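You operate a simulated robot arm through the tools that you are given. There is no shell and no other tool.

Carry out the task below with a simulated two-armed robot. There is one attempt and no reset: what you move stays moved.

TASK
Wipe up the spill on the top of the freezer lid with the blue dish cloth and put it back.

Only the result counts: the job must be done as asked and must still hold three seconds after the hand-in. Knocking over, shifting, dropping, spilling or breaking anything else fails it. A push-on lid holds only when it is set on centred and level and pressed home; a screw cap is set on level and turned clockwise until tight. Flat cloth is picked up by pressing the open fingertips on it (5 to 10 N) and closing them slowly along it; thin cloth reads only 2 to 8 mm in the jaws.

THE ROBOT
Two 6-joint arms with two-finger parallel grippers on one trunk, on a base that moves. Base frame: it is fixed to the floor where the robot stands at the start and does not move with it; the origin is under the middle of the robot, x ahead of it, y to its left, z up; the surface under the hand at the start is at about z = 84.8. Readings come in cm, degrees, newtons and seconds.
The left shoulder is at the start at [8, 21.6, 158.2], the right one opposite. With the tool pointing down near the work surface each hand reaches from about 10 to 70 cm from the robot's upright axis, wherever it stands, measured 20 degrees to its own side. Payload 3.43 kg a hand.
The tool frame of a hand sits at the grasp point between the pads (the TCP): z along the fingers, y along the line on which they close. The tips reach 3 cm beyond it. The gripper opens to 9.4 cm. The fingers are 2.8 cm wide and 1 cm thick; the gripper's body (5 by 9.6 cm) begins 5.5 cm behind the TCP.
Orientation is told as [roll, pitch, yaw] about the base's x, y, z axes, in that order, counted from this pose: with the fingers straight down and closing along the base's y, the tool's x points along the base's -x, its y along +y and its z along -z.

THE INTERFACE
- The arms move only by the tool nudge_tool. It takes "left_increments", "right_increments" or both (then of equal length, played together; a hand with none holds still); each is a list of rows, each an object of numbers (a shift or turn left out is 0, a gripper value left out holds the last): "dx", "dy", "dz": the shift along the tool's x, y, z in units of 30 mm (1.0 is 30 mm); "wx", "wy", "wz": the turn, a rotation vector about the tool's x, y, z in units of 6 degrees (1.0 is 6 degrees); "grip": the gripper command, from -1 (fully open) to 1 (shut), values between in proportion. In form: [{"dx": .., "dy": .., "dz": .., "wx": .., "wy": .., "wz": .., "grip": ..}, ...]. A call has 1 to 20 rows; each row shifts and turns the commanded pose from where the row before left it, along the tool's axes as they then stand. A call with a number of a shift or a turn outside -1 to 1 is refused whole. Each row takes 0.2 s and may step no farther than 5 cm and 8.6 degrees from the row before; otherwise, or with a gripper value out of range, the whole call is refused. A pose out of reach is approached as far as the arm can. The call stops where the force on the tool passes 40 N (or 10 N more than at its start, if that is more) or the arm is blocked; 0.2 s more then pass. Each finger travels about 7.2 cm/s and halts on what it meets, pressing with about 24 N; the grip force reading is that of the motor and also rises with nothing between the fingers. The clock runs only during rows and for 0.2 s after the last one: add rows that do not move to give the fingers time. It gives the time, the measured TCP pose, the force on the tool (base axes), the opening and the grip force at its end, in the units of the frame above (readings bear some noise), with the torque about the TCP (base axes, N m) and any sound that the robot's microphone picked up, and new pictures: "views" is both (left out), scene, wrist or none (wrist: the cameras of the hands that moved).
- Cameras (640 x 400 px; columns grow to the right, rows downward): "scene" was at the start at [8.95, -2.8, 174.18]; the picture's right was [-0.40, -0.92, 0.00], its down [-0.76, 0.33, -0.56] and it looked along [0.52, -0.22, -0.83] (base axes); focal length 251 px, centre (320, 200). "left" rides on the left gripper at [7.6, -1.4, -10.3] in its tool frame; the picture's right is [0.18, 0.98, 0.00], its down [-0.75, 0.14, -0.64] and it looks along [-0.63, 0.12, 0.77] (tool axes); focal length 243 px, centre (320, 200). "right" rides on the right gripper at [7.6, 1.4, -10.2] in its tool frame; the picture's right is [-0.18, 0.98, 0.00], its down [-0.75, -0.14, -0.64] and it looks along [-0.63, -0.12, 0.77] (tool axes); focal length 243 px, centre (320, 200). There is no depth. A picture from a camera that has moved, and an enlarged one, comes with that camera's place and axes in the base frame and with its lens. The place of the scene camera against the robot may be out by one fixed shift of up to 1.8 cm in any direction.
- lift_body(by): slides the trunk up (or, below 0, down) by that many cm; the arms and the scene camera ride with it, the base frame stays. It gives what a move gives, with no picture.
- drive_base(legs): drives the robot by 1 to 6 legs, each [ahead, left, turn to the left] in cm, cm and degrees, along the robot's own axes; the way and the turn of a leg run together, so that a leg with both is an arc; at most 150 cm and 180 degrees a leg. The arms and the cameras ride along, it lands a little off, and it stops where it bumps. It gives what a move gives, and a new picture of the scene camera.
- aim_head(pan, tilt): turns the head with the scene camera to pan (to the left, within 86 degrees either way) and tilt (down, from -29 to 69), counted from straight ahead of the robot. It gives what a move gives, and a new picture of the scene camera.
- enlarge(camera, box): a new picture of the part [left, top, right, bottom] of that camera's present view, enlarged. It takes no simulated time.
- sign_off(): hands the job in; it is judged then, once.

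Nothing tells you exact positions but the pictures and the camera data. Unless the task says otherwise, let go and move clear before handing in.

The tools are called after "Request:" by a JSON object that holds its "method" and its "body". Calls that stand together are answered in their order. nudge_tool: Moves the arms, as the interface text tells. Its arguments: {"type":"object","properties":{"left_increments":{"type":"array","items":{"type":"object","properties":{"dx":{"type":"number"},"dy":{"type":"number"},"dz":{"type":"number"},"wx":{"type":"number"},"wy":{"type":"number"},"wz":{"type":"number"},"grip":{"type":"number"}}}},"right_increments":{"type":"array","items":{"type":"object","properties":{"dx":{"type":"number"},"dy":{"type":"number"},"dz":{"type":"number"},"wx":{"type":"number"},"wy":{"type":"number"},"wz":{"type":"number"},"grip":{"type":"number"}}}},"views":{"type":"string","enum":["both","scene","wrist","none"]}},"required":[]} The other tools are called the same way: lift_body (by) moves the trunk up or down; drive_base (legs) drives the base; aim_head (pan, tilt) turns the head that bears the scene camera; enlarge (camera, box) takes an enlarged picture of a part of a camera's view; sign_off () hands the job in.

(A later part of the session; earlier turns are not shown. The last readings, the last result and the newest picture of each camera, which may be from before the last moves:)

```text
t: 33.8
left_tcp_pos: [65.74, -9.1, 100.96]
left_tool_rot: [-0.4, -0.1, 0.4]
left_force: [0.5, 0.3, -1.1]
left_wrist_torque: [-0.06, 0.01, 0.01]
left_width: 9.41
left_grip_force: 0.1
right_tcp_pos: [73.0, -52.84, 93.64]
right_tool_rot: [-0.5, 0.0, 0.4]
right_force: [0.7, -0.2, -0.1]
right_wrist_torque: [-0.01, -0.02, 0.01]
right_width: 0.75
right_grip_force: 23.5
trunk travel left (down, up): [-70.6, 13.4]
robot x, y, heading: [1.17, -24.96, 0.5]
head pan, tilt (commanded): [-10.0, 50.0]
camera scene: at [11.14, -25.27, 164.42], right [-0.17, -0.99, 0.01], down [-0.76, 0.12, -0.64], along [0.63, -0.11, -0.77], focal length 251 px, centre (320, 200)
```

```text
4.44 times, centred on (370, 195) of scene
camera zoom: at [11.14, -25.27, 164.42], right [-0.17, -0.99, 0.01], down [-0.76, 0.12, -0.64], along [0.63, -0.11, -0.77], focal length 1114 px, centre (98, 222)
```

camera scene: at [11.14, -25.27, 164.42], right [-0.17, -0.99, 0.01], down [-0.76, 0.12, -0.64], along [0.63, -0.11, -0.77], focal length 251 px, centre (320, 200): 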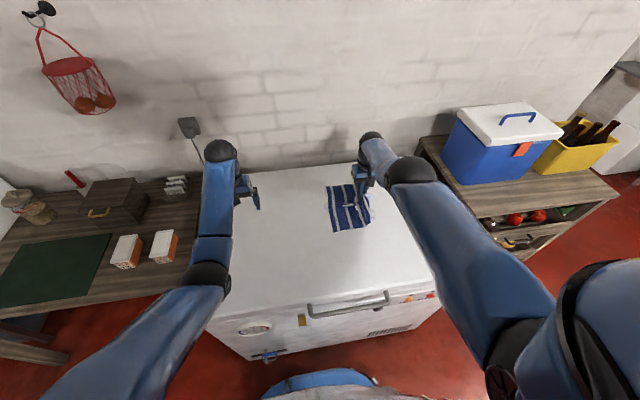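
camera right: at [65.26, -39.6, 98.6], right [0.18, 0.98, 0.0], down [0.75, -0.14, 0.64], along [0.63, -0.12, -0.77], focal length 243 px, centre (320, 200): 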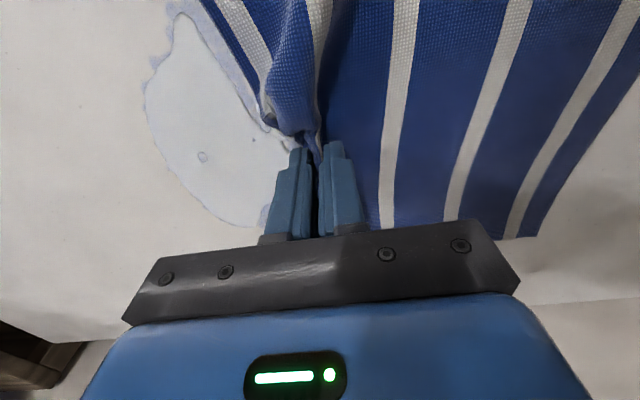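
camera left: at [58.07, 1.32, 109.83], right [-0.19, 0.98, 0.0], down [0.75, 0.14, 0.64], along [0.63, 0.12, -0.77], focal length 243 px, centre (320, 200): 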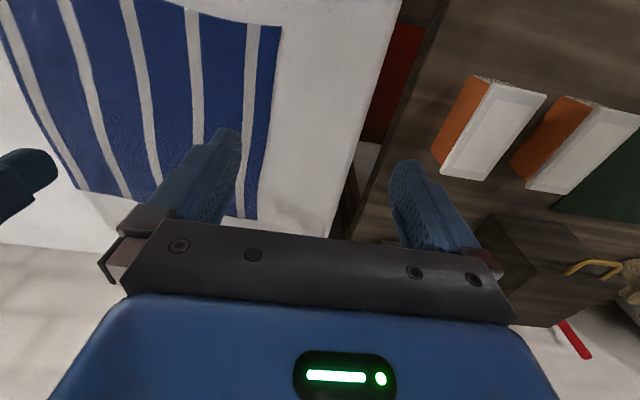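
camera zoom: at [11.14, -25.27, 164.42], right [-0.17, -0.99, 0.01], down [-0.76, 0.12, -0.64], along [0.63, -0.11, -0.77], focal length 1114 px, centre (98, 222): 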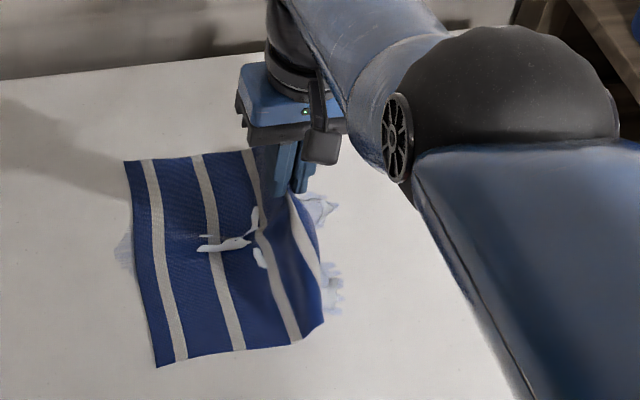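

Only thin remnants show at the right edge, plus a faint film on the left. I'll move a bit further with the edge still lifted, then lower it onto the remnants.

Request:
{"method": "drive_base", "body": {"legs": [[0, -4.5, 0]]}}

Request:
{"method": "lift_body", "body": {"by": -5}}

Request:
{"method": "enlarge", "body": {"camera": "right", "box": [60, 0, 500, 275]}}

Request:
{"method": "enlarge", "body": {"camera": "scene", "box": [280, 140, 440, 240]}}

```text
t: 34.7
left_tcp_pos: [65.61, -13.22, 101.0]
left_tool_rot: [-0.4, 0.0, 0.6]
left_force: [-0.2, 0.8, -0.1]
left_wrist_torque: [-0.08, 0.0, -0.01]
left_width: 9.37
left_grip_force: 0.1
right_tcp_pos: [73.07, -56.94, 93.64]
right_tool_rot: [-0.5, 0.1, 0.7]
right_force: [0.4, 0.2, -0.9]
right_wrist_torque: [-0.07, 0.0, 0.02]
right_width: 0.76
right_grip_force: 23.9
trunk travel left (down, up): [-70.6, 13.4]
robot x, y, heading: [0.87, -29.7, 0.4]
head pan, tilt (commanded): [-10.0, 50.0]
camera scene: at [11.16, -29.58, 164.42], right [-0.17, -0.99, 0.01], down [-0.76, 0.12, -0.64], along [0.63, -0.11, -0.77], focal length 251 px, centre (320, 200)
```

scene: 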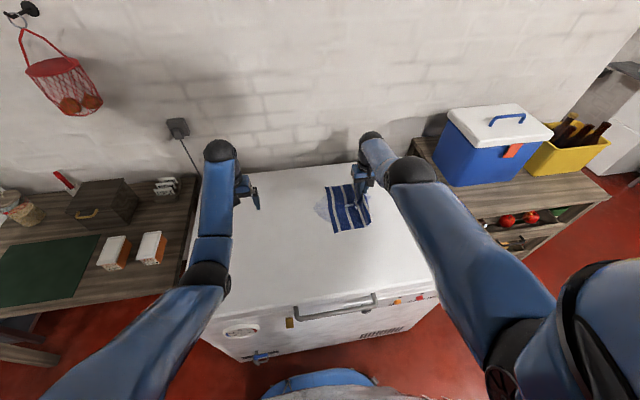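

```text
t: 35.6
left_tcp_pos: [65.62, -13.96, 95.99]
left_tool_rot: [0.0, -0.1, 0.5]
left_force: [0.1, 0.1, -1.1]
left_wrist_torque: [-0.01, 0.02, -0.01]
left_width: 9.42
left_grip_force: 0.0
right_tcp_pos: [73.02, -57.63, 88.4]
right_tool_rot: [0.0, -0.1, 0.6]
right_force: [-0.1, 0.7, 0.4]
right_wrist_torque: [0.04, -0.01, 0.0]
right_width: 0.75
right_grip_force: 24.3
trunk travel left (down, up): [-65.6, 18.4]
robot x, y, heading: [0.96, -29.61, 0.3]
head pan, tilt (commanded): [-10.0, 50.0]
```

```text
1.45 times, centred on (280, 138) of right
camera zoom: at [65.48, -56.3, 98.62], right [0.17, 0.98, 0.0], down [0.75, -0.13, 0.64], along [0.63, -0.11, -0.77], focal length 353 px, centre (378, 291)
```

zoom: 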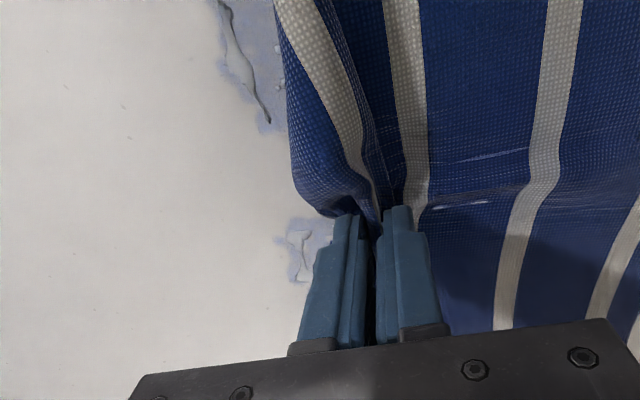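

```text
4.00 times, centred on (360, 190) of scene
camera zoom: at [11.1, -30.78, 159.42], right [-0.17, -0.99, 0.0], down [-0.76, 0.13, -0.64], along [0.63, -0.11, -0.77], focal length 1003 px, centre (160, 240)
```

zoom: 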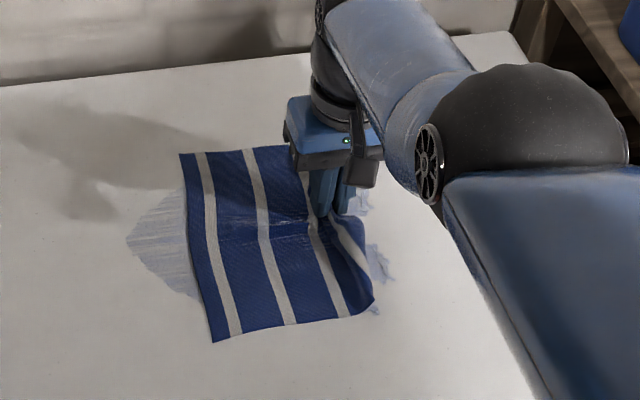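

The liquid is down to a thin film, plus a few drops pushed just ahead of the leading edge near y ≈ −61. I'll lift the right part high enough to clear them, move over and lower onto them from above.

Request:
{"method": "lift_body", "body": {"by": 13}}

Request:
{"method": "drive_base", "body": {"legs": [[0, -6.5, 0]]}}

Request:
{"method": "enlarge", "body": {"camera": "right", "box": [60, 0, 500, 275]}}

Request:
{"method": "enlarge", "body": {"camera": "scene", "box": [280, 140, 440, 240]}}

```text
t: 37.2
left_tcp_pos: [65.68, -13.92, 108.98]
left_tool_rot: [0.1, -0.1, 0.6]
left_force: [0.1, 0.0, -0.5]
left_wrist_torque: [-0.02, 0.0, -0.03]
left_width: 9.36
left_grip_force: 0.1
right_tcp_pos: [73.16, -57.54, 101.37]
right_tool_rot: [-0.2, 0.0, 0.6]
right_force: [0.1, -0.7, -0.9]
right_wrist_torque: [0.0, -0.02, -0.02]
right_width: 0.78
right_grip_force: 24.1
trunk travel left (down, up): [-78.6, 5.4]
robot x, y, heading: [0.97, -29.11, 0.3]
head pan, tilt (commanded): [-10.0, 50.0]
```

```text
t: 38.2
left_tcp_pos: [65.8, -19.01, 109.07]
left_tool_rot: [-0.6, -0.1, 0.8]
left_force: [-0.4, 1.0, -1.4]
left_wrist_torque: [-0.07, -0.01, -0.01]
left_width: 9.39
left_grip_force: 0.1
right_tcp_pos: [73.2, -62.71, 101.65]
right_tool_rot: [-0.6, 0.1, 0.7]
right_force: [0.5, 1.0, 0.2]
right_wrist_torque: [-0.12, 0.01, 0.0]
right_width: 0.75
right_grip_force: 23.8
trunk travel left (down, up): [-78.6, 5.4]
robot x, y, heading: [0.82, -35.33, 0.4]
head pan, tilt (commanded): [-10.0, 50.0]
camera scene: at [11.21, -35.29, 172.42], right [-0.16, -0.99, 0.01], down [-0.76, 0.12, -0.64], along [0.63, -0.11, -0.77], focal length 251 px, centre (320, 200)
```

scene: 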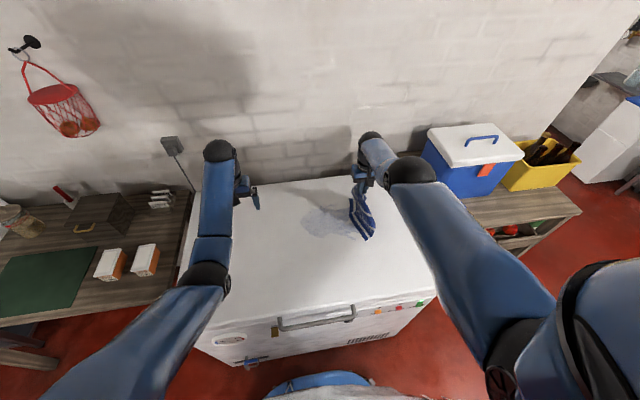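

```text
1.45 times, centred on (280, 138) of right
camera zoom: at [65.64, -61.27, 111.89], right [0.17, 0.99, -0.01], down [0.76, -0.12, 0.64], along [0.63, -0.12, -0.76], focal length 353 px, centre (378, 291)
```

zoom: 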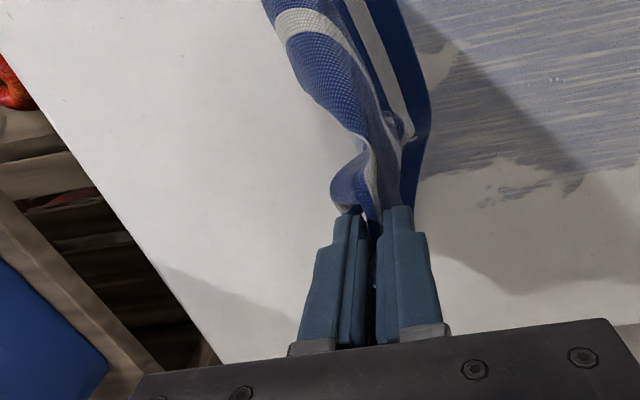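

```text
4.00 times, centred on (360, 190) of scene
camera zoom: at [11.21, -35.29, 172.42], right [-0.16, -0.99, 0.01], down [-0.76, 0.12, -0.64], along [0.63, -0.11, -0.77], focal length 1003 px, centre (160, 240)
```

zoom: 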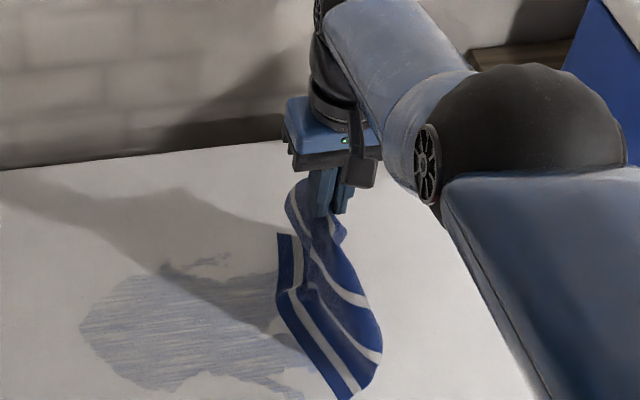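

The spill is now a thin smeared film at roughly x 61–79, y −61 to −37, and the cloth hangs from the hand. I'll pull the hand slightly inward to unstretch the arm, lift a bit more, then go back left to re-lay the cloth flat over the film.

Request:
{"method": "nudge_tool", "body": {"right_increments": [{"dx": 0.5}, {"dx": 0.5}, {"dx": 0.3}, {}], "views": "none"}}

Request:
{"method": "lift_body", "body": {"by": 5}}

```text
t: 39.2
left_tcp_pos: [65.62, -20.22, 109.1]
left_tool_rot: [0.1, -0.1, 0.8]
left_force: [-0.2, 0.1, -0.6]
left_wrist_torque: [0.0, 0.04, 0.02]
left_width: 9.37
left_grip_force: 0.0
right_tcp_pos: [72.52, -64.13, 100.02]
right_tool_rot: [0.0, 0.1, 0.8]
right_force: [1.6, -1.0, 0.1]
right_wrist_torque: [0.03, 0.04, -0.02]
right_width: 0.77
right_grip_force: 23.8
right hand out of reach, approached as far as the arm can: row 1, 2, 3
trunk travel left (down, up): [-78.6, 5.4]
robot x, y, heading: [1.35, -35.63, 0.3]
head pan, tilt (commanded): [-10.0, 50.0]
```

```text
t: 40.1
left_tcp_pos: [65.65, -19.97, 114.17]
left_tool_rot: [0.1, -0.1, 0.7]
left_force: [-0.3, 0.6, 0.0]
left_wrist_torque: [0.01, -0.02, 0.02]
left_width: 9.43
left_grip_force: 0.0
right_tcp_pos: [72.61, -63.86, 105.12]
right_tool_rot: [-0.1, -0.1, 0.8]
right_force: [0.2, -0.8, 0.0]
right_wrist_torque: [-0.04, 0.01, 0.0]
right_width: 0.73
right_grip_force: 24.4
trunk travel left (down, up): [-83.6, 0.4]
robot x, y, heading: [1.53, -35.42, 0.4]
head pan, tilt (commanded): [-10.0, 50.0]
```

The arm is stretched straight and only slides along its reach sphere when told to retract. I'll try a purely radial retraction in the air to bend the elbow again.

Request:
{"method": "nudge_tool", "body": {"right_increments": [{"dx": 0.9, "dz": -0.43}, {"dx": 0.9, "dz": -0.43}, {"dx": 0.9, "dz": -0.43}, {"dx": 0.9, "dz": -0.43}, {}], "views": "none"}}

```text
t: 41.3
left_tcp_pos: [65.58, -19.98, 114.07]
left_tool_rot: [0.0, -0.1, 0.8]
left_force: [0.7, 0.6, -0.5]
left_wrist_torque: [-0.02, -0.03, 0.0]
left_width: 9.41
left_grip_force: 0.0
right_tcp_pos: [72.58, -63.89, 105.22]
right_tool_rot: [-0.2, 0.0, 0.8]
right_force: [-0.1, -0.2, 0.1]
right_wrist_torque: [-0.01, 0.02, -0.02]
right_width: 0.76
right_grip_force: 23.9
right hand out of reach, approached as far as the arm can: row 1, 2, 3, 4
trunk travel left (down, up): [-83.6, 0.4]
robot x, y, heading: [1.28, -35.29, 0.2]
head pan, tilt (commanded): [-10.0, 50.0]
```

A pure retraction stays stuck, so I'll bend the elbow by tilting the tool instead: swing the fingertips forward about 18°, retract a little, and then tilt back.

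Request:
{"method": "nudge_tool", "body": {"right_increments": [{"wy": -1}, {"wy": -1}, {"wy": -1}, {}], "views": "none"}}

```text
t: 42.3
left_tcp_pos: [65.79, -19.98, 114.11]
left_tool_rot: [-0.1, -0.1, 0.8]
left_force: [-1.0, -0.6, -1.0]
left_wrist_torque: [0.03, -0.01, 0.01]
left_width: 9.39
left_grip_force: 0.0
right_tcp_pos: [77.51, -64.58, 103.15]
right_tool_rot: [-0.1, -18.0, 0.8]
right_force: [1.0, -0.5, -0.2]
right_wrist_torque: [0.0, 0.02, 0.04]
right_width: 0.75
right_grip_force: 24.3
right hand out of reach, approached as far as the arm can: row 1, 2, 3
trunk travel left (down, up): [-83.6, 0.4]
robot x, y, heading: [1.37, -35.37, 0.6]
head pan, tilt (commanded): [-10.0, 50.0]
```

The tilt did bend the elbow (the wrist came inward). Now I'll retract toward the robot with the tilt kept, then tilt back upright.

Request:
{"method": "nudge_tool", "body": {"right_increments": [{"dx": 0.8, "dz": -0.26}, {"dx": 0.8, "dz": -0.26}, {"dx": 0.8, "dz": -0.26}, {}], "views": "none"}}

```text
t: 43.3
left_tcp_pos: [65.7, -19.92, 114.02]
left_tool_rot: [0.0, -0.1, 0.9]
left_force: [-0.3, -0.4, 0.2]
left_wrist_torque: [0.05, 0.01, 0.03]
left_width: 9.38
left_grip_force: 0.0
right_tcp_pos: [76.14, -65.2, 100.49]
right_tool_rot: [-0.1, -17.8, 0.9]
right_force: [0.7, -0.5, -0.5]
right_wrist_torque: [0.01, -0.02, 0.01]
right_width: 0.75
right_grip_force: 24.1
right hand out of reach, approached as far as the arm can: row 1, 2, 3
trunk travel left (down, up): [-83.6, 0.4]
robot x, y, heading: [1.04, -35.66, 0.3]
head pan, tilt (commanded): [-10.0, 50.0]
```

It is still stuck on the stretched sphere, so the elbow likely bends the other way. I'll tilt the opposite way to flex it and then test a retraction.

Request:
{"method": "nudge_tool", "body": {"right_increments": [{"wy": 1}, {"wy": 1}, {"wy": 1}, {"wy": 1}, {"wy": 1}, {"wy": 1}, {}], "views": "scene"}}

```text
t: 44.9
left_tcp_pos: [65.67, -20.0, 114.06]
left_tool_rot: [0.1, -0.1, 0.8]
left_force: [-0.4, 0.0, -0.2]
left_wrist_torque: [-0.03, 0.02, 0.0]
left_width: 9.4
left_grip_force: 0.0
right_tcp_pos: [66.92, -64.1, 104.54]
right_tool_rot: [-0.2, 15.0, 0.8]
right_force: [0.5, 0.6, 0.2]
right_wrist_torque: [-0.06, -0.02, -0.01]
right_width: 0.77
right_grip_force: 23.6
right hand out of reach, approached as far as the arm can: row 1, 2, 3, 4, 5, 6
trunk travel left (down, up): [-83.6, 0.4]
robot x, y, heading: [0.7, -35.54, 0.7]
head pan, tilt (commanded): [-10.0, 50.0]
camera scene: at [11.24, -36.9, 177.42], right [-0.16, -0.99, 0.0], down [-0.76, 0.13, -0.64], along [0.63, -0.11, -0.77], focal length 251 px, centre (320, 200)
```

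scene: 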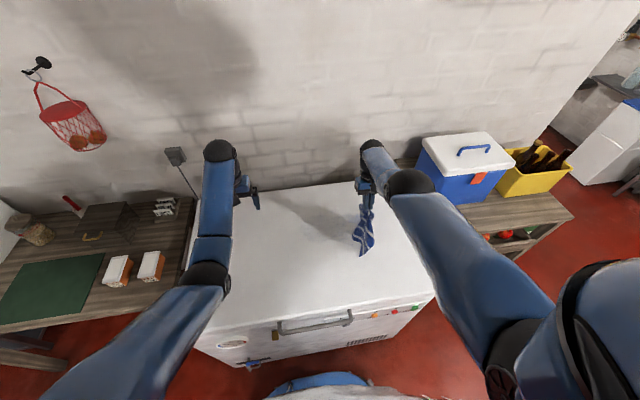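

Now I'll test a radial retraction from this opposite tilt.

Request:
{"method": "nudge_tool", "body": {"right_increments": [{"dx": 0.8, "dz": -0.18}, {"dx": 0.8, "dz": -0.18}, {"dx": 0.8, "dz": -0.18}, {}], "views": "none"}}

```text
t: 45.9
left_tcp_pos: [65.7, -20.08, 114.21]
left_tool_rot: [0.0, 0.0, 0.9]
left_force: [0.3, -0.5, -0.7]
left_wrist_torque: [0.02, 0.0, -0.01]
left_width: 9.38
left_grip_force: 0.0
right_tcp_pos: [66.87, -64.97, 105.38]
right_tool_rot: [0.0, 15.1, 0.8]
right_force: [0.0, 1.6, -0.4]
right_wrist_torque: [0.0, -0.02, -0.02]
right_width: 0.74
right_grip_force: 24.5
right hand out of reach, approached as far as the arm can: row 1, 2, 3
trunk travel left (down, up): [-83.6, 0.4]
robot x, y, heading: [1.61, -35.89, 0.4]
head pan, tilt (commanded): [-10.0, 50.0]
```

It is still stuck. I'll look closely at the right arm's posture to understand which way the elbow sits.

Request:
{"method": "enlarge", "body": {"camera": "scene", "box": [320, 100, 640, 300]}}

Request:
{"method": "aim_head", "body": {"pan": -40, "tilt": 35}}

```text
2.00 times, centred on (480, 200) of scene
camera zoom: at [11.23, -36.87, 177.42], right [-0.16, -0.99, 0.0], down [-0.76, 0.13, -0.64], along [0.63, -0.11, -0.77], focal length 502 px, centre (0, 200)
```

zoom: 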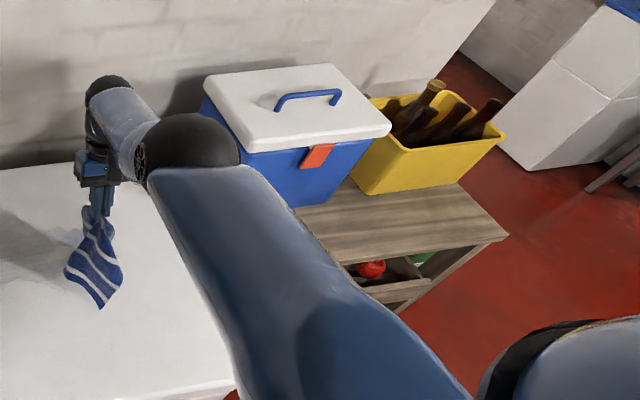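

```text
t: 46.9
left_tcp_pos: [65.73, -19.95, 114.08]
left_tool_rot: [0.0, -0.1, 0.8]
left_force: [-0.1, 0.4, -0.1]
left_wrist_torque: [-0.01, -0.01, -0.01]
left_width: 9.4
left_grip_force: 0.0
right_tcp_pos: [66.88, -64.92, 105.23]
right_tool_rot: [-0.1, 15.1, 0.8]
right_force: [0.5, 0.0, -0.6]
right_wrist_torque: [0.01, 0.0, -0.01]
right_width: 0.76
right_grip_force: 23.9
trunk travel left (down, up): [-83.6, 0.4]
robot x, y, heading: [0.95, -35.76, 0.3]
head pan, tilt (commanded): [-40.0, 35.0]
camera scene: at [10.45, -41.19, 179.59], right [-0.64, -0.77, 0.0], down [-0.44, 0.36, -0.82], along [0.63, -0.52, -0.57], focal length 251 px, centre (320, 200)
```

scene: 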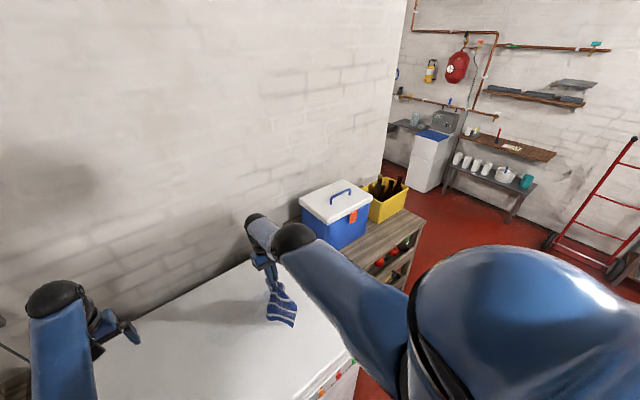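

The arm is essentially straight. I'll try a larger forward tilt with simultaneous retraction, all in the air, to force the elbow to flex.

Request:
{"method": "nudge_tool", "body": {"right_increments": [{"wy": -1, "dx": 0.5, "dz": -0.3}, {"wy": -1, "dx": 0.5, "dz": -0.3}, {"wy": -1, "dx": 0.5, "dz": -0.3}, {"wy": -1, "dx": 0.5, "dz": -0.4}, {"wy": -1, "dx": 0.5, "dz": -0.5}, {"wy": -1, "dx": 0.5, "dz": -0.6}, {"wy": -1, "dx": 0.5, "dz": -0.7}, {"wy": -1, "dx": 0.5, "dz": -0.8}, {}], "views": "none"}}

```text
t: 48.9
left_tcp_pos: [65.65, -19.92, 114.1]
left_tool_rot: [0.0, -0.1, 0.7]
left_force: [0.3, 0.2, 0.1]
left_wrist_torque: [-0.01, -0.02, 0.02]
left_width: 9.38
left_grip_force: 0.0
right_tcp_pos: [80.53, -69.69, 103.5]
right_tool_rot: [-0.1, -33.0, 0.9]
right_force: [-0.2, 0.6, -0.5]
right_wrist_torque: [0.02, 0.02, -0.04]
right_width: 0.76
right_grip_force: 23.7
right hand out of reach, approached as far as the arm can: row 1, 2, 3, 4, 5, 6, 7, 8
trunk travel left (down, up): [-83.6, 0.4]
robot x, y, heading: [0.96, -35.62, 0.7]
head pan, tilt (commanded): [-40.0, 35.0]
```

The arm stays on its reach sphere, but it still moves sideways and vertically, and the trunk and base cover the rest. I'll restore the upright tool and look at the film and cloth again.

Request:
{"method": "nudge_tool", "body": {"right_increments": [{"wy": 1, "dy": 0.3}, {"wy": 1, "dy": 0.3}, {"wy": 1, "dy": 0.3}, {"wy": 1, "dy": 0.3}, {"wy": 1, "dy": 0.3}, {"wy": 0.5, "dy": 0.1}, {}], "views": "none"}}

Request:
{"method": "aim_head", "body": {"pan": -10, "tilt": 50}}

Request:
{"method": "enlarge", "body": {"camera": "scene", "box": [240, 140, 440, 265]}}

```text
t: 50.5
left_tcp_pos: [65.71, -20.08, 114.19]
left_tool_rot: [0.0, -0.1, 0.9]
left_force: [-0.2, -0.1, -0.1]
left_wrist_torque: [-0.01, 0.03, 0.01]
left_width: 9.4
left_grip_force: 0.0
right_tcp_pos: [73.97, -64.53, 106.09]
right_tool_rot: [-0.1, -3.0, 0.7]
right_force: [0.2, 0.0, -0.4]
right_wrist_torque: [0.0, 0.02, -0.03]
right_width: 0.77
right_grip_force: 24.4
right hand out of reach, approached as far as the arm can: row 1, 2, 3, 4, 5, 6
trunk travel left (down, up): [-83.6, 0.4]
robot x, y, heading: [1.23, -35.5, 0.4]
head pan, tilt (commanded): [-40.0, 35.0]
```

```text
t: 51.4
left_tcp_pos: [65.65, -19.87, 114.12]
left_tool_rot: [0.0, -0.1, 0.8]
left_force: [-0.1, -0.1, -0.7]
left_wrist_torque: [-0.03, 0.0, -0.01]
left_width: 9.41
left_grip_force: 0.1
right_tcp_pos: [73.91, -64.49, 106.09]
right_tool_rot: [-0.1, -3.1, 0.8]
right_force: [-0.8, 0.0, -0.2]
right_wrist_torque: [-0.02, -0.01, -0.04]
right_width: 0.75
right_grip_force: 24.7
trunk travel left (down, up): [-83.6, 0.4]
robot x, y, heading: [1.15, -35.41, 0.6]
head pan, tilt (commanded): [-10.0, 50.0]
camera scene: at [11.24, -36.88, 177.42], right [-0.17, -0.99, 0.0], down [-0.76, 0.13, -0.64], along [0.63, -0.11, -0.77], focal length 251 px, centre (320, 200)
```

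scene: 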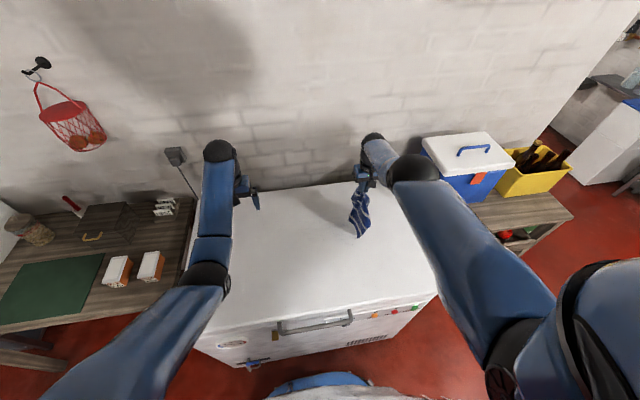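

```text
3.20 times, centred on (340, 202) of scene
camera zoom: at [11.24, -36.88, 177.42], right [-0.17, -0.99, 0.0], down [-0.76, 0.13, -0.64], along [0.63, -0.11, -0.77], focal length 802 px, centre (256, 192)
```

zoom: 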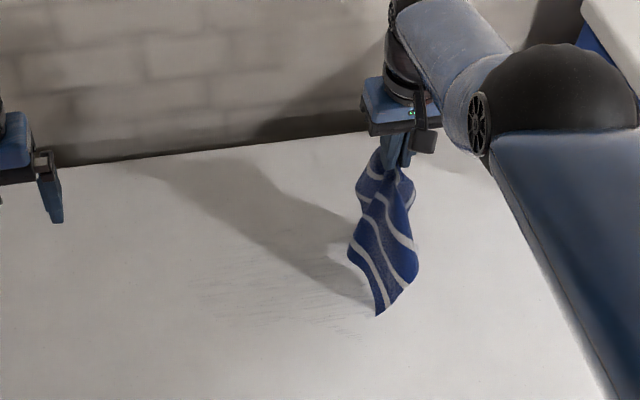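

The thin film has nearly vanished, which suggests it dries off with time. I'll zoom in to check what remains.

Request:
{"method": "enlarge", "body": {"camera": "scene", "box": [290, 190, 410, 265]}}

Request:
{"method": "enlarge", "body": {"camera": "right", "box": [0, 0, 640, 400]}}

```text
5.33 times, centred on (350, 228) of scene
camera zoom: at [11.24, -36.88, 177.42], right [-0.17, -0.99, 0.0], down [-0.76, 0.13, -0.64], along [0.63, -0.11, -0.77], focal length 1337 px, centre (160, 53)
```

zoom: 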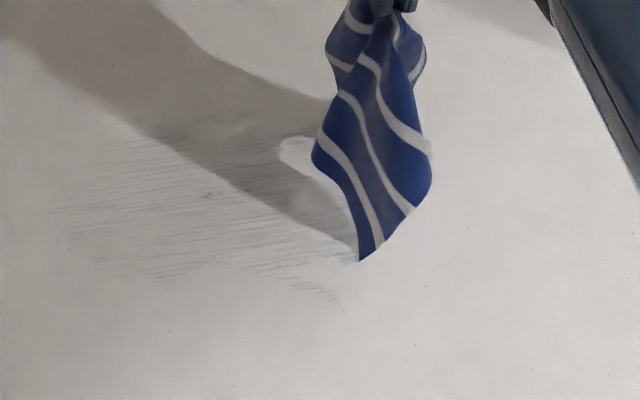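

```text
1.00 times, centred on (320, 200) of right (not enlarged: the box is as wide or as high as the picture)
camera zoom: at [65.85, -63.22, 115.89], right [0.17, 0.99, 0.01], down [0.72, -0.13, 0.68], along [0.67, -0.11, -0.73], focal length 243 px, centre (320, 200)
```

zoom: 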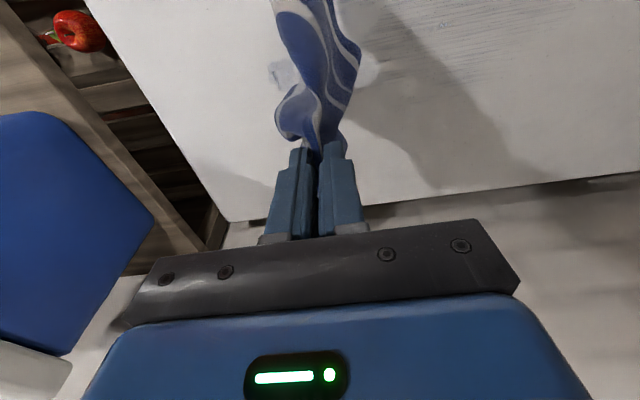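

The film has almost dried away, and one wet blob remains beneath the hanging cloth around (74, −59 to −69). I'll lower the bunched cloth straight onto it to soak it up.

Request:
{"method": "lift_body", "body": {"by": -16.5}}

Request:
{"method": "nudge_tool", "body": {"right_increments": [{"dz": 0.2}, {"dz": 0.1}, {}], "views": "both"}}

```text
t: 53.3
left_tcp_pos: [65.66, -20.04, 97.57]
left_tool_rot: [0.1, -0.1, 0.8]
left_force: [0.9, 0.5, 0.3]
left_wrist_torque: [-0.01, 0.0, -0.01]
left_width: 9.42
left_grip_force: 0.0
right_tcp_pos: [73.77, -64.54, 89.65]
right_tool_rot: [-0.1, -2.9, 0.8]
right_force: [-0.8, -0.7, -0.1]
right_wrist_torque: [0.02, 0.0, -0.01]
right_width: 0.78
right_grip_force: 24.3
trunk travel left (down, up): [-67.1, 16.9]
robot x, y, heading: [1.14, -35.94, 0.7]
head pan, tilt (commanded): [-10.0, 50.0]
```

```text
t: 54.1
left_tcp_pos: [65.71, -19.99, 97.65]
left_tool_rot: [0.0, -0.1, 0.8]
left_force: [-0.3, 0.5, 0.7]
left_wrist_torque: [0.0, 0.01, 0.02]
left_width: 9.39
left_grip_force: 0.1
right_tcp_pos: [73.94, -64.5, 88.87]
right_tool_rot: [-0.1, -2.9, 0.8]
right_force: [0.3, -1.6, 2.7]
right_wrist_torque: [-0.02, -0.02, 0.02]
right_width: 0.76
right_grip_force: 23.5
trunk travel left (down, up): [-67.1, 16.9]
robot x, y, heading: [1.28, -35.65, 0.5]
head pan, tilt (commanded): [-10.0, 50.0]
camera scene: at [11.17, -36.86, 160.92], right [-0.16, -0.99, 0.0], down [-0.76, 0.13, -0.64], along [0.63, -0.11, -0.77], focal length 251 px, centre (320, 200)
camera right: at [65.75, -63.17, 98.59], right [0.17, 0.99, 0.01], down [0.72, -0.13, 0.68], along [0.67, -0.11, -0.73], focal length 243 px, centre (320, 200)
```

scene: 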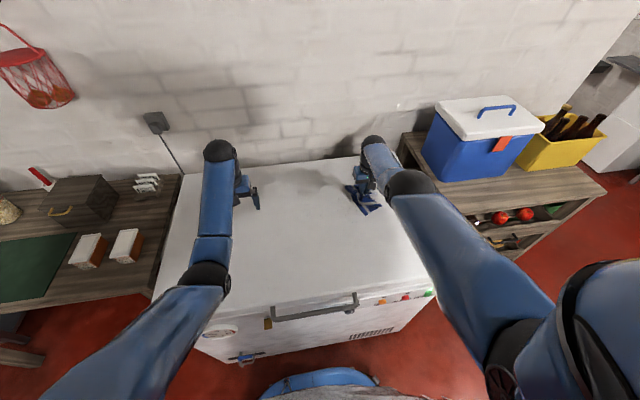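
right: 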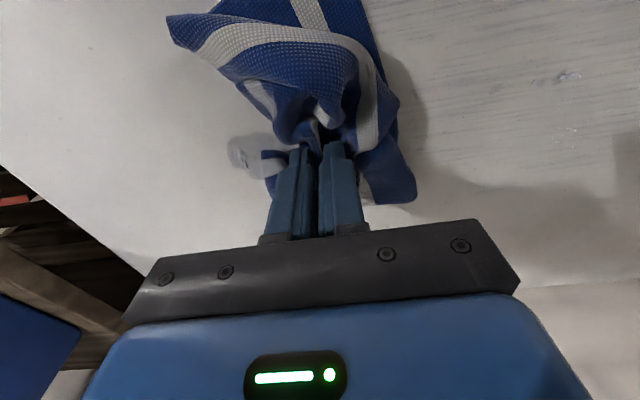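

The pad is on the lid with light contact, and a small blob shows just to its right at y ≈ −69. I'll press a bit more and scrub right and back.

Request:
{"method": "nudge_tool", "body": {"right_increments": [{"dz": 0.08}, {"dy": -0.5}, {"dy": -0.5}, {"dy": -0.5}, {"dy": -0.5}, {"dy": -0.3}, {"dy": 0.5}, {"dy": 0.5}, {"dy": 0.5}, {"dy": 0.5}, {"dy": 0.3}, {}], "views": "wrist"}}

```text
t: 56.7
left_tcp_pos: [65.71, -20.03, 97.63]
left_tool_rot: [0.0, -0.1, 0.8]
left_force: [-1.3, -0.1, 0.1]
left_wrist_torque: [0.0, 0.01, 0.01]
left_width: 9.39
left_grip_force: 0.1
right_tcp_pos: [72.8, -64.23, 88.92]
right_tool_rot: [-0.1, -3.0, 0.8]
right_force: [-0.8, -0.6, 0.0]
right_wrist_torque: [-0.04, -0.01, -0.03]
right_width: 0.74
right_grip_force: 24.4
right hand out of reach, approached as far as the arm can: row 2, 4, 6
trunk travel left (down, up): [-67.1, 16.9]
robot x, y, heading: [1.01, -35.82, 0.7]
head pan, tilt (commanded): [-10.0, 50.0]
camera right: at [64.64, -62.97, 98.77], right [0.17, 0.99, 0.01], down [0.72, -0.13, 0.68], along [0.67, -0.11, -0.73], focal length 243 px, centre (320, 200)
```

right: 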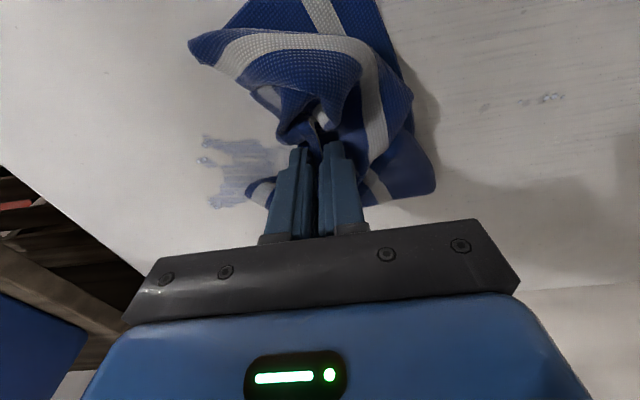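

The blob has turned into thin film, and the sideways move also unstuck the arm a little. I'll scrub once more over the smear with a bit more pressure.

Request:
{"method": "nudge_tool", "body": {"right_increments": [{"dx": 0.2, "dz": 0.1}, {"dx": 0.2, "dz": 0.05}, {"dy": -0.5}, {"dy": -0.5}, {"dy": -0.5}, {"dy": -0.5}, {"dy": 0.5}, {"dy": 0.5}, {"dy": -0.5}, {"dy": -0.5}, {"dy": 0.5}, {"dy": 0.5}, {"dy": 0.5}, {"dy": 0.5}, {}], "views": "wrist"}}

```text
t: 59.9
left_tcp_pos: [65.78, -20.11, 97.65]
left_tool_rot: [0.0, -0.1, 0.8]
left_force: [-0.1, 0.4, 0.7]
left_wrist_torque: [0.0, 0.0, 0.03]
left_width: 9.37
left_grip_force: 0.0
right_tcp_pos: [71.59, -64.35, 88.48]
right_tool_rot: [-0.1, -3.0, 0.7]
right_force: [-0.9, -0.3, 0.7]
right_wrist_torque: [-0.01, -0.01, 0.01]
right_width: 0.75
right_grip_force: 24.0
trunk travel left (down, up): [-67.1, 16.9]
robot x, y, heading: [1.19, -35.44, 0.7]
head pan, tilt (commanded): [-10.0, 50.0]
camera right: at [63.45, -63.0, 98.33], right [0.17, 0.99, 0.01], down [0.72, -0.13, 0.68], along [0.67, -0.11, -0.73], focal length 243 px, centre (320, 200)
```

right: 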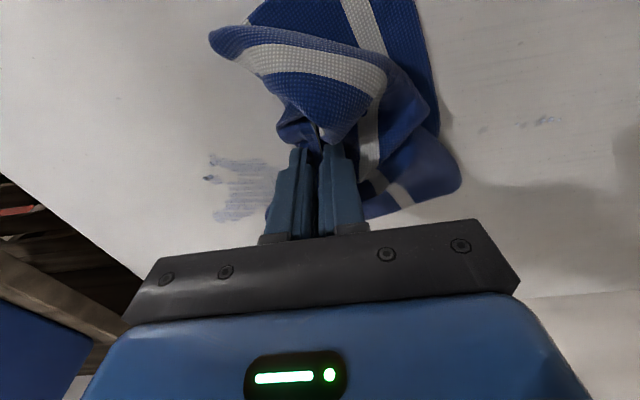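

The arm moves freely again. A few droplets remain at about (72.5, −72), so I'll drive right a little to keep the arm bent and scrub there.

Request:
{"method": "drive_base", "body": {"legs": [[0, -8, 0]]}}

Request:
{"method": "nudge_tool", "body": {"right_increments": [{"dz": 0.1}, {"dz": 0.05, "dy": -0.3}, {"dy": -0.5}, {"dy": 0.5}, {"dy": 0.5}, {"dx": -0.4}, {"dy": -0.5}, {"dy": -0.5}, {"dy": 0.5}, {"dy": 0.5}, {"dx": 0.4}, {}], "views": "both"}}

```text
t: 61.0
left_tcp_pos: [65.72, -27.15, 97.63]
left_tool_rot: [-0.3, -0.1, 1.1]
left_force: [0.0, 0.8, 0.4]
left_wrist_torque: [-0.03, 0.0, -0.02]
left_width: 9.41
left_grip_force: 0.1
right_tcp_pos: [71.67, -71.41, 88.64]
right_tool_rot: [-0.3, -2.9, 1.0]
right_force: [-0.3, 0.9, -0.8]
right_wrist_torque: [-0.04, 0.01, 0.03]
right_width: 0.75
right_grip_force: 23.8
trunk travel left (down, up): [-67.1, 16.9]
robot x, y, heading: [1.45, -43.42, 0.9]
head pan, tilt (commanded): [-10.0, 50.0]
camera scene: at [11.29, -43.83, 160.92], right [-0.16, -0.99, 0.01], down [-0.76, 0.12, -0.64], along [0.63, -0.11, -0.77], focal length 251 px, centre (320, 200)
```

scene: 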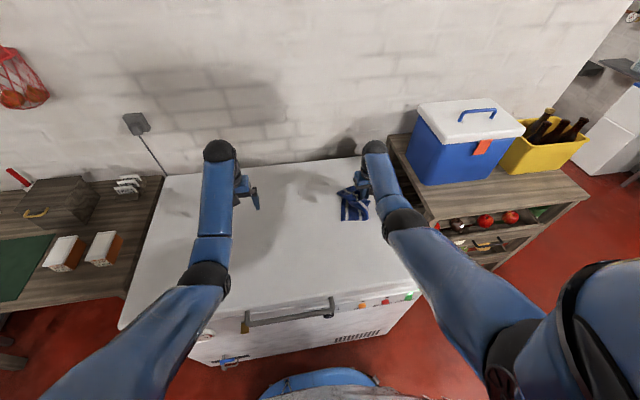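

```text
t: 63.5
left_tcp_pos: [65.73, -27.63, 97.67]
left_tool_rot: [-0.1, 0.0, 0.9]
left_force: [-0.5, 0.9, -0.6]
left_wrist_torque: [0.04, 0.01, -0.04]
left_width: 9.4
left_grip_force: 0.2
right_tcp_pos: [71.7, -71.14, 88.14]
right_tool_rot: [0.0, -3.1, 1.0]
right_force: [0.6, 0.0, 0.5]
right_wrist_torque: [0.0, 0.01, -0.03]
right_width: 0.74
right_grip_force: 24.6
trunk travel left (down, up): [-67.1, 16.9]
robot x, y, heading: [0.96, -43.18, 0.7]
head pan, tilt (commanded): [-10.0, 50.0]
camera scene: at [11.31, -44.66, 160.92], right [-0.16, -0.99, 0.0], down [-0.76, 0.12, -0.64], along [0.63, -0.1, -0.77], focal length 251 px, centre (320, 200)
camera right: at [63.6, -69.96, 97.96], right [0.17, 0.99, 0.01], down [0.72, -0.13, 0.68], along [0.67, -0.11, -0.73], focal length 243 px, centre (320, 200)
```

scene: 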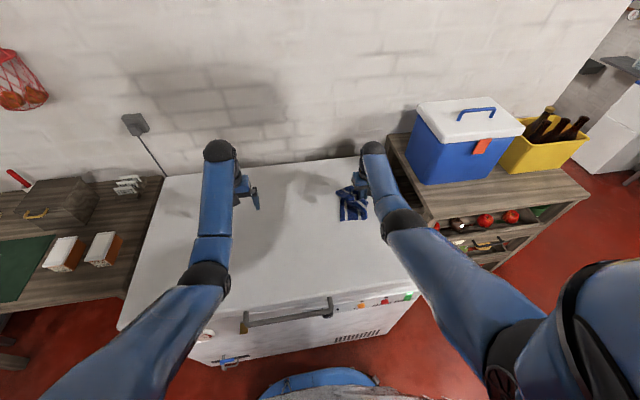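
right: 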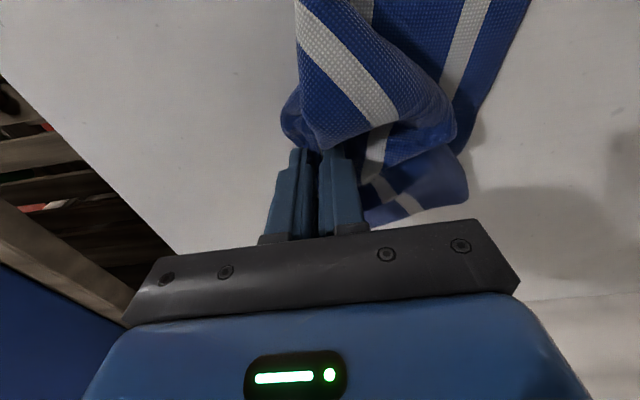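

The lid to the right of the cloth looks clean. I'll check the rest of the spill area.

Request:
{"method": "enlarge", "body": {"camera": "scene", "box": [230, 155, 410, 268]}}

Request:
{"method": "enlarge", "body": {"camera": "left", "box": [0, 0, 640, 400]}}

```text
3.54 times, centred on (320, 212) of scene
camera zoom: at [11.31, -44.66, 160.92], right [-0.16, -0.99, 0.0], down [-0.76, 0.12, -0.64], along [0.63, -0.1, -0.77], focal length 888 px, centre (320, 159)
```

zoom: 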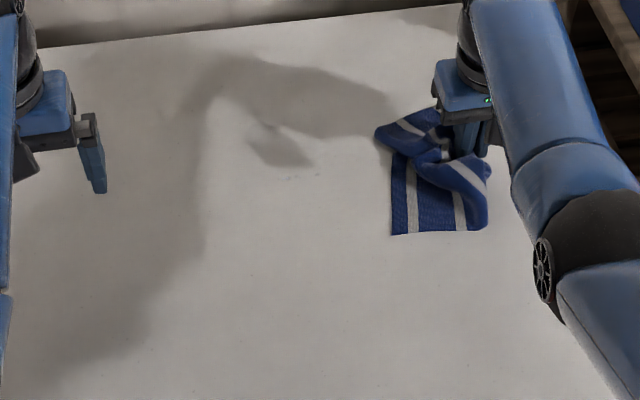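

```text
1.00 times, centred on (320, 200) of left (not enlarged: the box is as wide or as high as the picture)
camera zoom: at [58.12, -29.22, 107.85], right [-0.2, 0.98, 0.0], down [0.75, 0.15, 0.64], along [0.63, 0.13, -0.77], focal length 243 px, centre (320, 200)
```

zoom: 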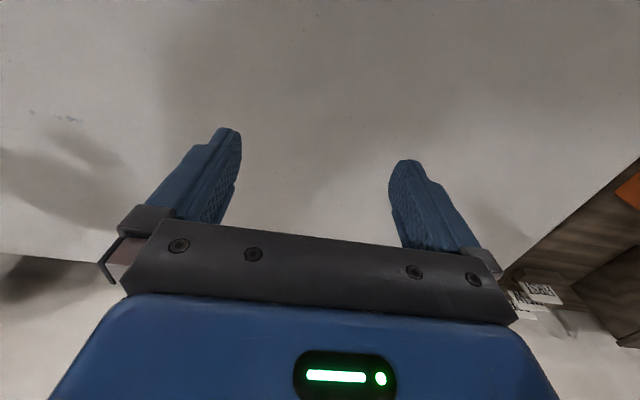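

Only tiny droplets remain, at about (71.8, −51) and (71.9, −54). I'll lift slightly, drive left to bring the pad over them and scrub there.

Request:
{"method": "lift_body", "body": {"by": 4}}

Request:
{"method": "drive_base", "body": {"legs": [[0, 17.5, 0]]}}

Request:
{"method": "lift_body", "body": {"by": -4}}

Request:
{"method": "nudge_tool", "body": {"right_increments": [{"dz": 0.05}, {"dy": 0.5}, {"dy": 0.5}, {"dy": 0.5}, {"dy": -0.5}, {"dy": -0.5}, {"dy": -0.5}, {"dy": 0.5}, {"dy": 0.5}, {"dy": 0.5}, {"dy": -0.5}, {"dy": -0.5}, {"dy": -0.5}, {}], "views": "both"}}

```text
t: 64.4
left_tcp_pos: [65.78, -27.68, 101.63]
left_tool_rot: [0.0, -0.1, 1.0]
left_force: [0.2, -0.9, 0.8]
left_wrist_torque: [0.02, -0.04, 0.02]
left_width: 9.42
left_grip_force: 0.0
right_tcp_pos: [71.73, -71.25, 92.14]
right_tool_rot: [-0.1, -3.0, 0.9]
right_force: [-0.5, -0.3, -0.3]
right_wrist_torque: [-0.02, 0.01, 0.0]
right_width: 0.76
right_grip_force: 23.9
trunk travel left (down, up): [-71.1, 12.9]
robot x, y, heading: [1.41, -43.59, 0.8]
head pan, tilt (commanded): [-10.0, 50.0]
```

```text
t: 65.9
left_tcp_pos: [65.53, -10.56, 101.55]
left_tool_rot: [0.3, -0.1, 1.0]
left_force: [-0.6, -0.6, -0.1]
left_wrist_torque: [0.01, 0.0, 0.01]
left_width: 9.38
left_grip_force: 0.0
right_tcp_pos: [71.51, -54.22, 92.07]
right_tool_rot: [0.2, -2.9, 1.0]
right_force: [0.2, -0.2, 0.5]
right_wrist_torque: [0.01, 0.04, -0.04]
right_width: 0.77
right_grip_force: 24.4
trunk travel left (down, up): [-71.1, 12.9]
robot x, y, heading: [0.92, -26.31, 0.7]
head pan, tilt (commanded): [-10.0, 50.0]
camera scene: at [11.11, -27.79, 164.91], right [-0.16, -0.99, 0.0], down [-0.76, 0.13, -0.64], along [0.63, -0.1, -0.77], focal length 251 px, centre (320, 200)
```

scene: 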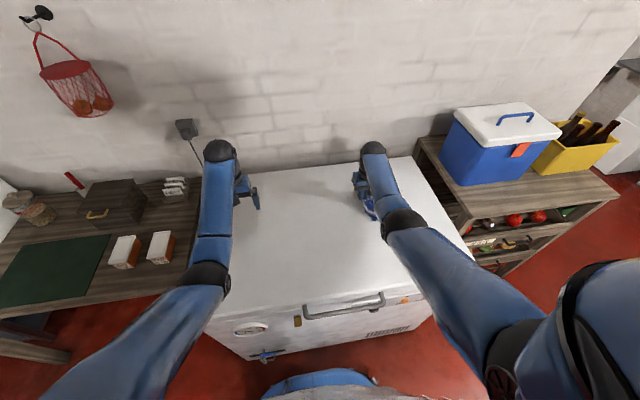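

```text
t: 66.7
left_tcp_pos: [65.53, -10.24, 97.51]
left_tool_rot: [0.0, -0.1, 1.0]
left_force: [0.6, -0.4, 0.2]
left_wrist_torque: [-0.03, 0.01, 0.02]
left_width: 9.4
left_grip_force: 0.0
right_tcp_pos: [71.36, -53.83, 88.19]
right_tool_rot: [-0.1, -3.0, 1.0]
right_force: [-0.3, 0.0, -0.2]
right_wrist_torque: [-0.01, -0.01, 0.0]
right_width: 0.75
right_grip_force: 24.1
trunk travel left (down, up): [-67.1, 16.9]
robot x, y, heading: [1.14, -26.08, 0.7]
head pan, tilt (commanded): [-10.0, 50.0]
```

```text
t: 69.7
left_tcp_pos: [65.45, -10.26, 97.54]
left_tool_rot: [-0.1, -0.1, 1.0]
left_force: [0.4, -0.1, -0.7]
left_wrist_torque: [-0.01, -0.03, 0.01]
left_width: 9.39
left_grip_force: 0.1
right_tcp_pos: [71.48, -53.92, 88.04]
right_tool_rot: [-0.1, -3.0, 1.0]
right_force: [-1.1, 1.6, 2.8]
right_wrist_torque: [0.0, 0.07, 0.01]
right_width: 0.73
right_grip_force: 24.2
trunk travel left (down, up): [-67.1, 16.9]
robot x, y, heading: [0.67, -26.38, 0.8]
head pan, tilt (commanded): [-10.0, 50.0]
camera scene: at [11.04, -27.27, 160.92], right [-0.16, -0.99, 0.0], down [-0.76, 0.12, -0.64], along [0.63, -0.1, -0.77], focal length 251 px, centre (320, 200)
camera right: at [63.41, -52.61, 97.83], right [0.17, 0.99, 0.01], down [0.72, -0.13, 0.68], along [0.67, -0.11, -0.73], focal length 243 px, centre (320, 200)
```

scene: 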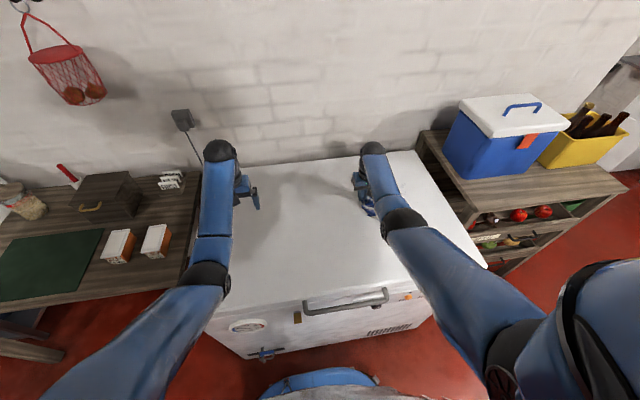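
right: 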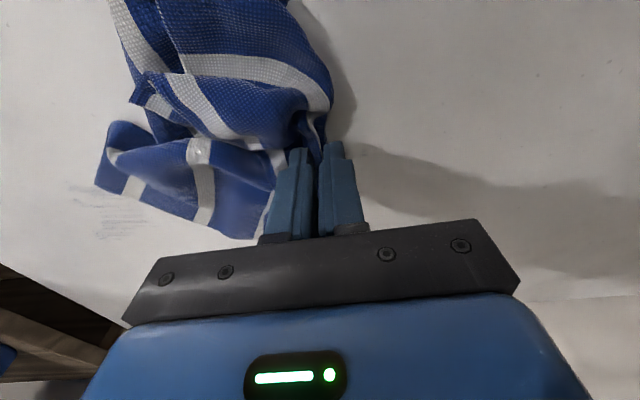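

The main area looks clean, with only a drying trace near (74, −71). I'll lift the cloth now and inspect the whole lid before bringing it back.

Request:
{"method": "lift_body", "body": {"by": 14}}

Request:
{"method": "enlarge", "body": {"camera": "scene", "box": [230, 155, 450, 292]}}

Request:
{"method": "enlarge", "body": {"camera": "right", "box": [0, 0, 400, 250]}}

```text
t: 71.4
left_tcp_pos: [65.47, -10.38, 111.69]
left_tool_rot: [0.0, -0.1, 0.9]
left_force: [-0.8, 0.5, -0.3]
left_wrist_torque: [0.01, 0.0, 0.0]
left_width: 9.41
left_grip_force: 0.1
right_tcp_pos: [71.54, -53.88, 101.99]
right_tool_rot: [-0.1, -3.0, 1.0]
right_force: [-0.7, 0.3, -0.5]
right_wrist_torque: [-0.03, 0.01, 0.0]
right_width: 0.75
right_grip_force: 23.9
trunk travel left (down, up): [-81.1, 2.9]
robot x, y, heading: [0.9, -26.02, 0.9]
head pan, tilt (commanded): [-10.0, 50.0]
```

```text
2.91 times, centred on (340, 224) of scene
camera zoom: at [11.12, -27.35, 174.91], right [-0.16, -0.99, 0.0], down [-0.76, 0.12, -0.64], along [0.63, -0.1, -0.77], focal length 729 px, centre (262, 132)
```

zoom: 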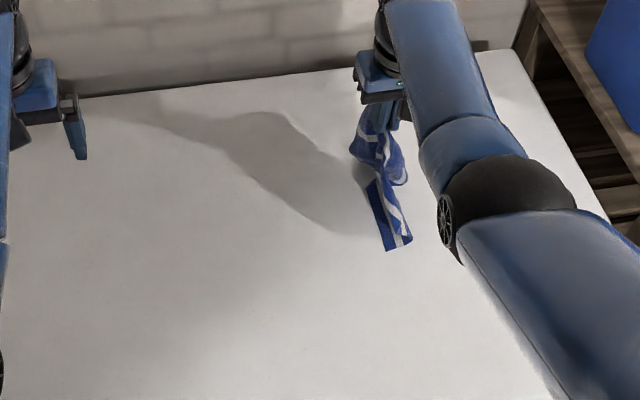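

```text
1.60 times, centred on (200, 125) of right
camera zoom: at [63.46, -52.65, 111.79], right [0.17, 0.99, 0.01], down [0.72, -0.13, 0.68], along [0.67, -0.11, -0.73], focal length 388 px, centre (512, 320)
```

zoom: 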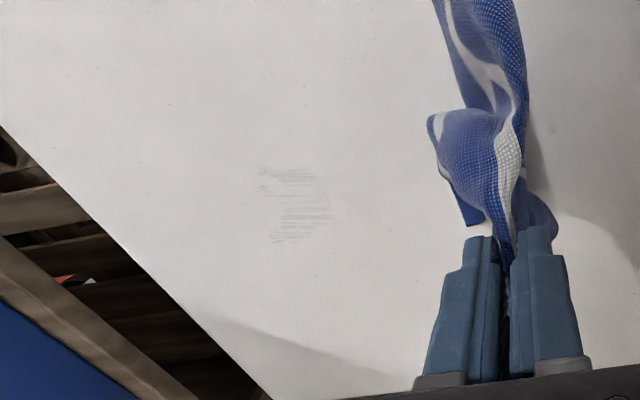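

The lid is clean except for a faint drying trace. Now I'll carry the cloth back: tuck the left hand inward so it stays clear of the left table's items, raise the right hand, then drive left.

Request:
{"method": "nudge_tool", "body": {"left_increments": [{"dy": -1, "grip": 0.9}, {"dy": -1}, {"dy": -1}, {"dy": -1}, {}], "right_increments": [{"wy": 0.5, "dz": -0.5}, {"dz": -0.6}, {"dz": -0.6}, {"dz": -0.4}, {}], "views": "none"}}

Request:
{"method": "lift_body", "body": {"by": 2.5}}

Request:
{"method": "drive_base", "body": {"legs": [[0, 18, -0.7]]}}

```text
t: 72.6
left_tcp_pos: [65.73, -22.36, 111.58]
left_tool_rot: [-0.1, -0.2, 1.0]
left_force: [0.3, -0.1, -0.3]
left_wrist_torque: [0.01, 0.01, 0.01]
left_width: 0.49
left_grip_force: 0.0
right_tcp_pos: [71.48, -53.88, 108.35]
right_tool_rot: [-0.1, -0.1, 1.0]
right_force: [0.2, -0.1, 0.1]
right_wrist_torque: [0.0, 0.0, -0.02]
right_width: 0.75
right_grip_force: 23.8
trunk travel left (down, up): [-81.1, 2.9]
robot x, y, heading: [1.17, -26.26, 0.8]
head pan, tilt (commanded): [-10.0, 50.0]
```

```text
t: 73.3
left_tcp_pos: [65.61, -22.34, 114.2]
left_tool_rot: [0.0, -0.2, 1.0]
left_force: [-0.6, 0.3, 0.2]
left_wrist_torque: [0.01, -0.04, 0.0]
left_width: 0.48
left_grip_force: 0.1
right_tcp_pos: [71.37, -53.89, 110.97]
right_tool_rot: [-0.1, 0.0, 1.0]
right_force: [-0.2, 0.1, -0.5]
right_wrist_torque: [0.0, -0.01, -0.02]
right_width: 0.76
right_grip_force: 24.4
trunk travel left (down, up): [-83.6, 0.4]
robot x, y, heading: [0.79, -26.09, 0.9]
head pan, tilt (commanded): [-10.0, 50.0]
```

```text
t: 74.8
left_tcp_pos: [65.59, -5.33, 114.13]
left_tool_rot: [0.3, -0.1, 0.2]
left_force: [-0.5, -0.7, 0.2]
left_wrist_torque: [0.0, 0.0, 0.01]
left_width: 0.46
left_grip_force: 0.0
right_tcp_pos: [71.0, -37.04, 110.74]
right_tool_rot: [0.1, 0.0, 0.2]
right_force: [0.7, -0.3, -0.8]
right_wrist_torque: [0.02, 0.04, -0.03]
right_width: 0.76
right_grip_force: 23.6
trunk travel left (down, up): [-83.6, 0.4]
robot x, y, heading: [0.77, -7.76, -0.0]
head pan, tilt (commanded): [-10.0, 50.0]
camera scene: at [10.99, -9.94, 177.41], right [-0.18, -0.98, 0.0], down [-0.75, 0.14, -0.64], along [0.63, -0.11, -0.77], focal length 251 px, centre (320, 200)
```

scene: 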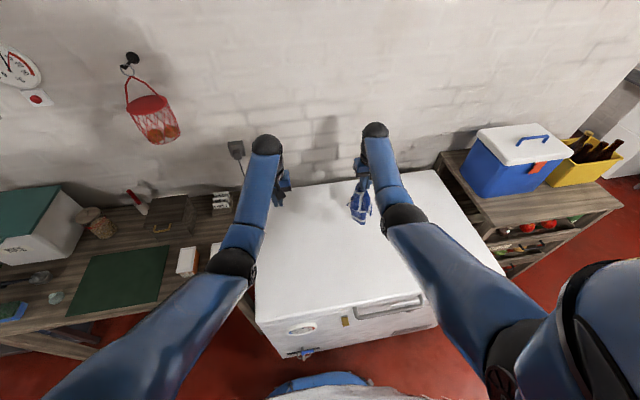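

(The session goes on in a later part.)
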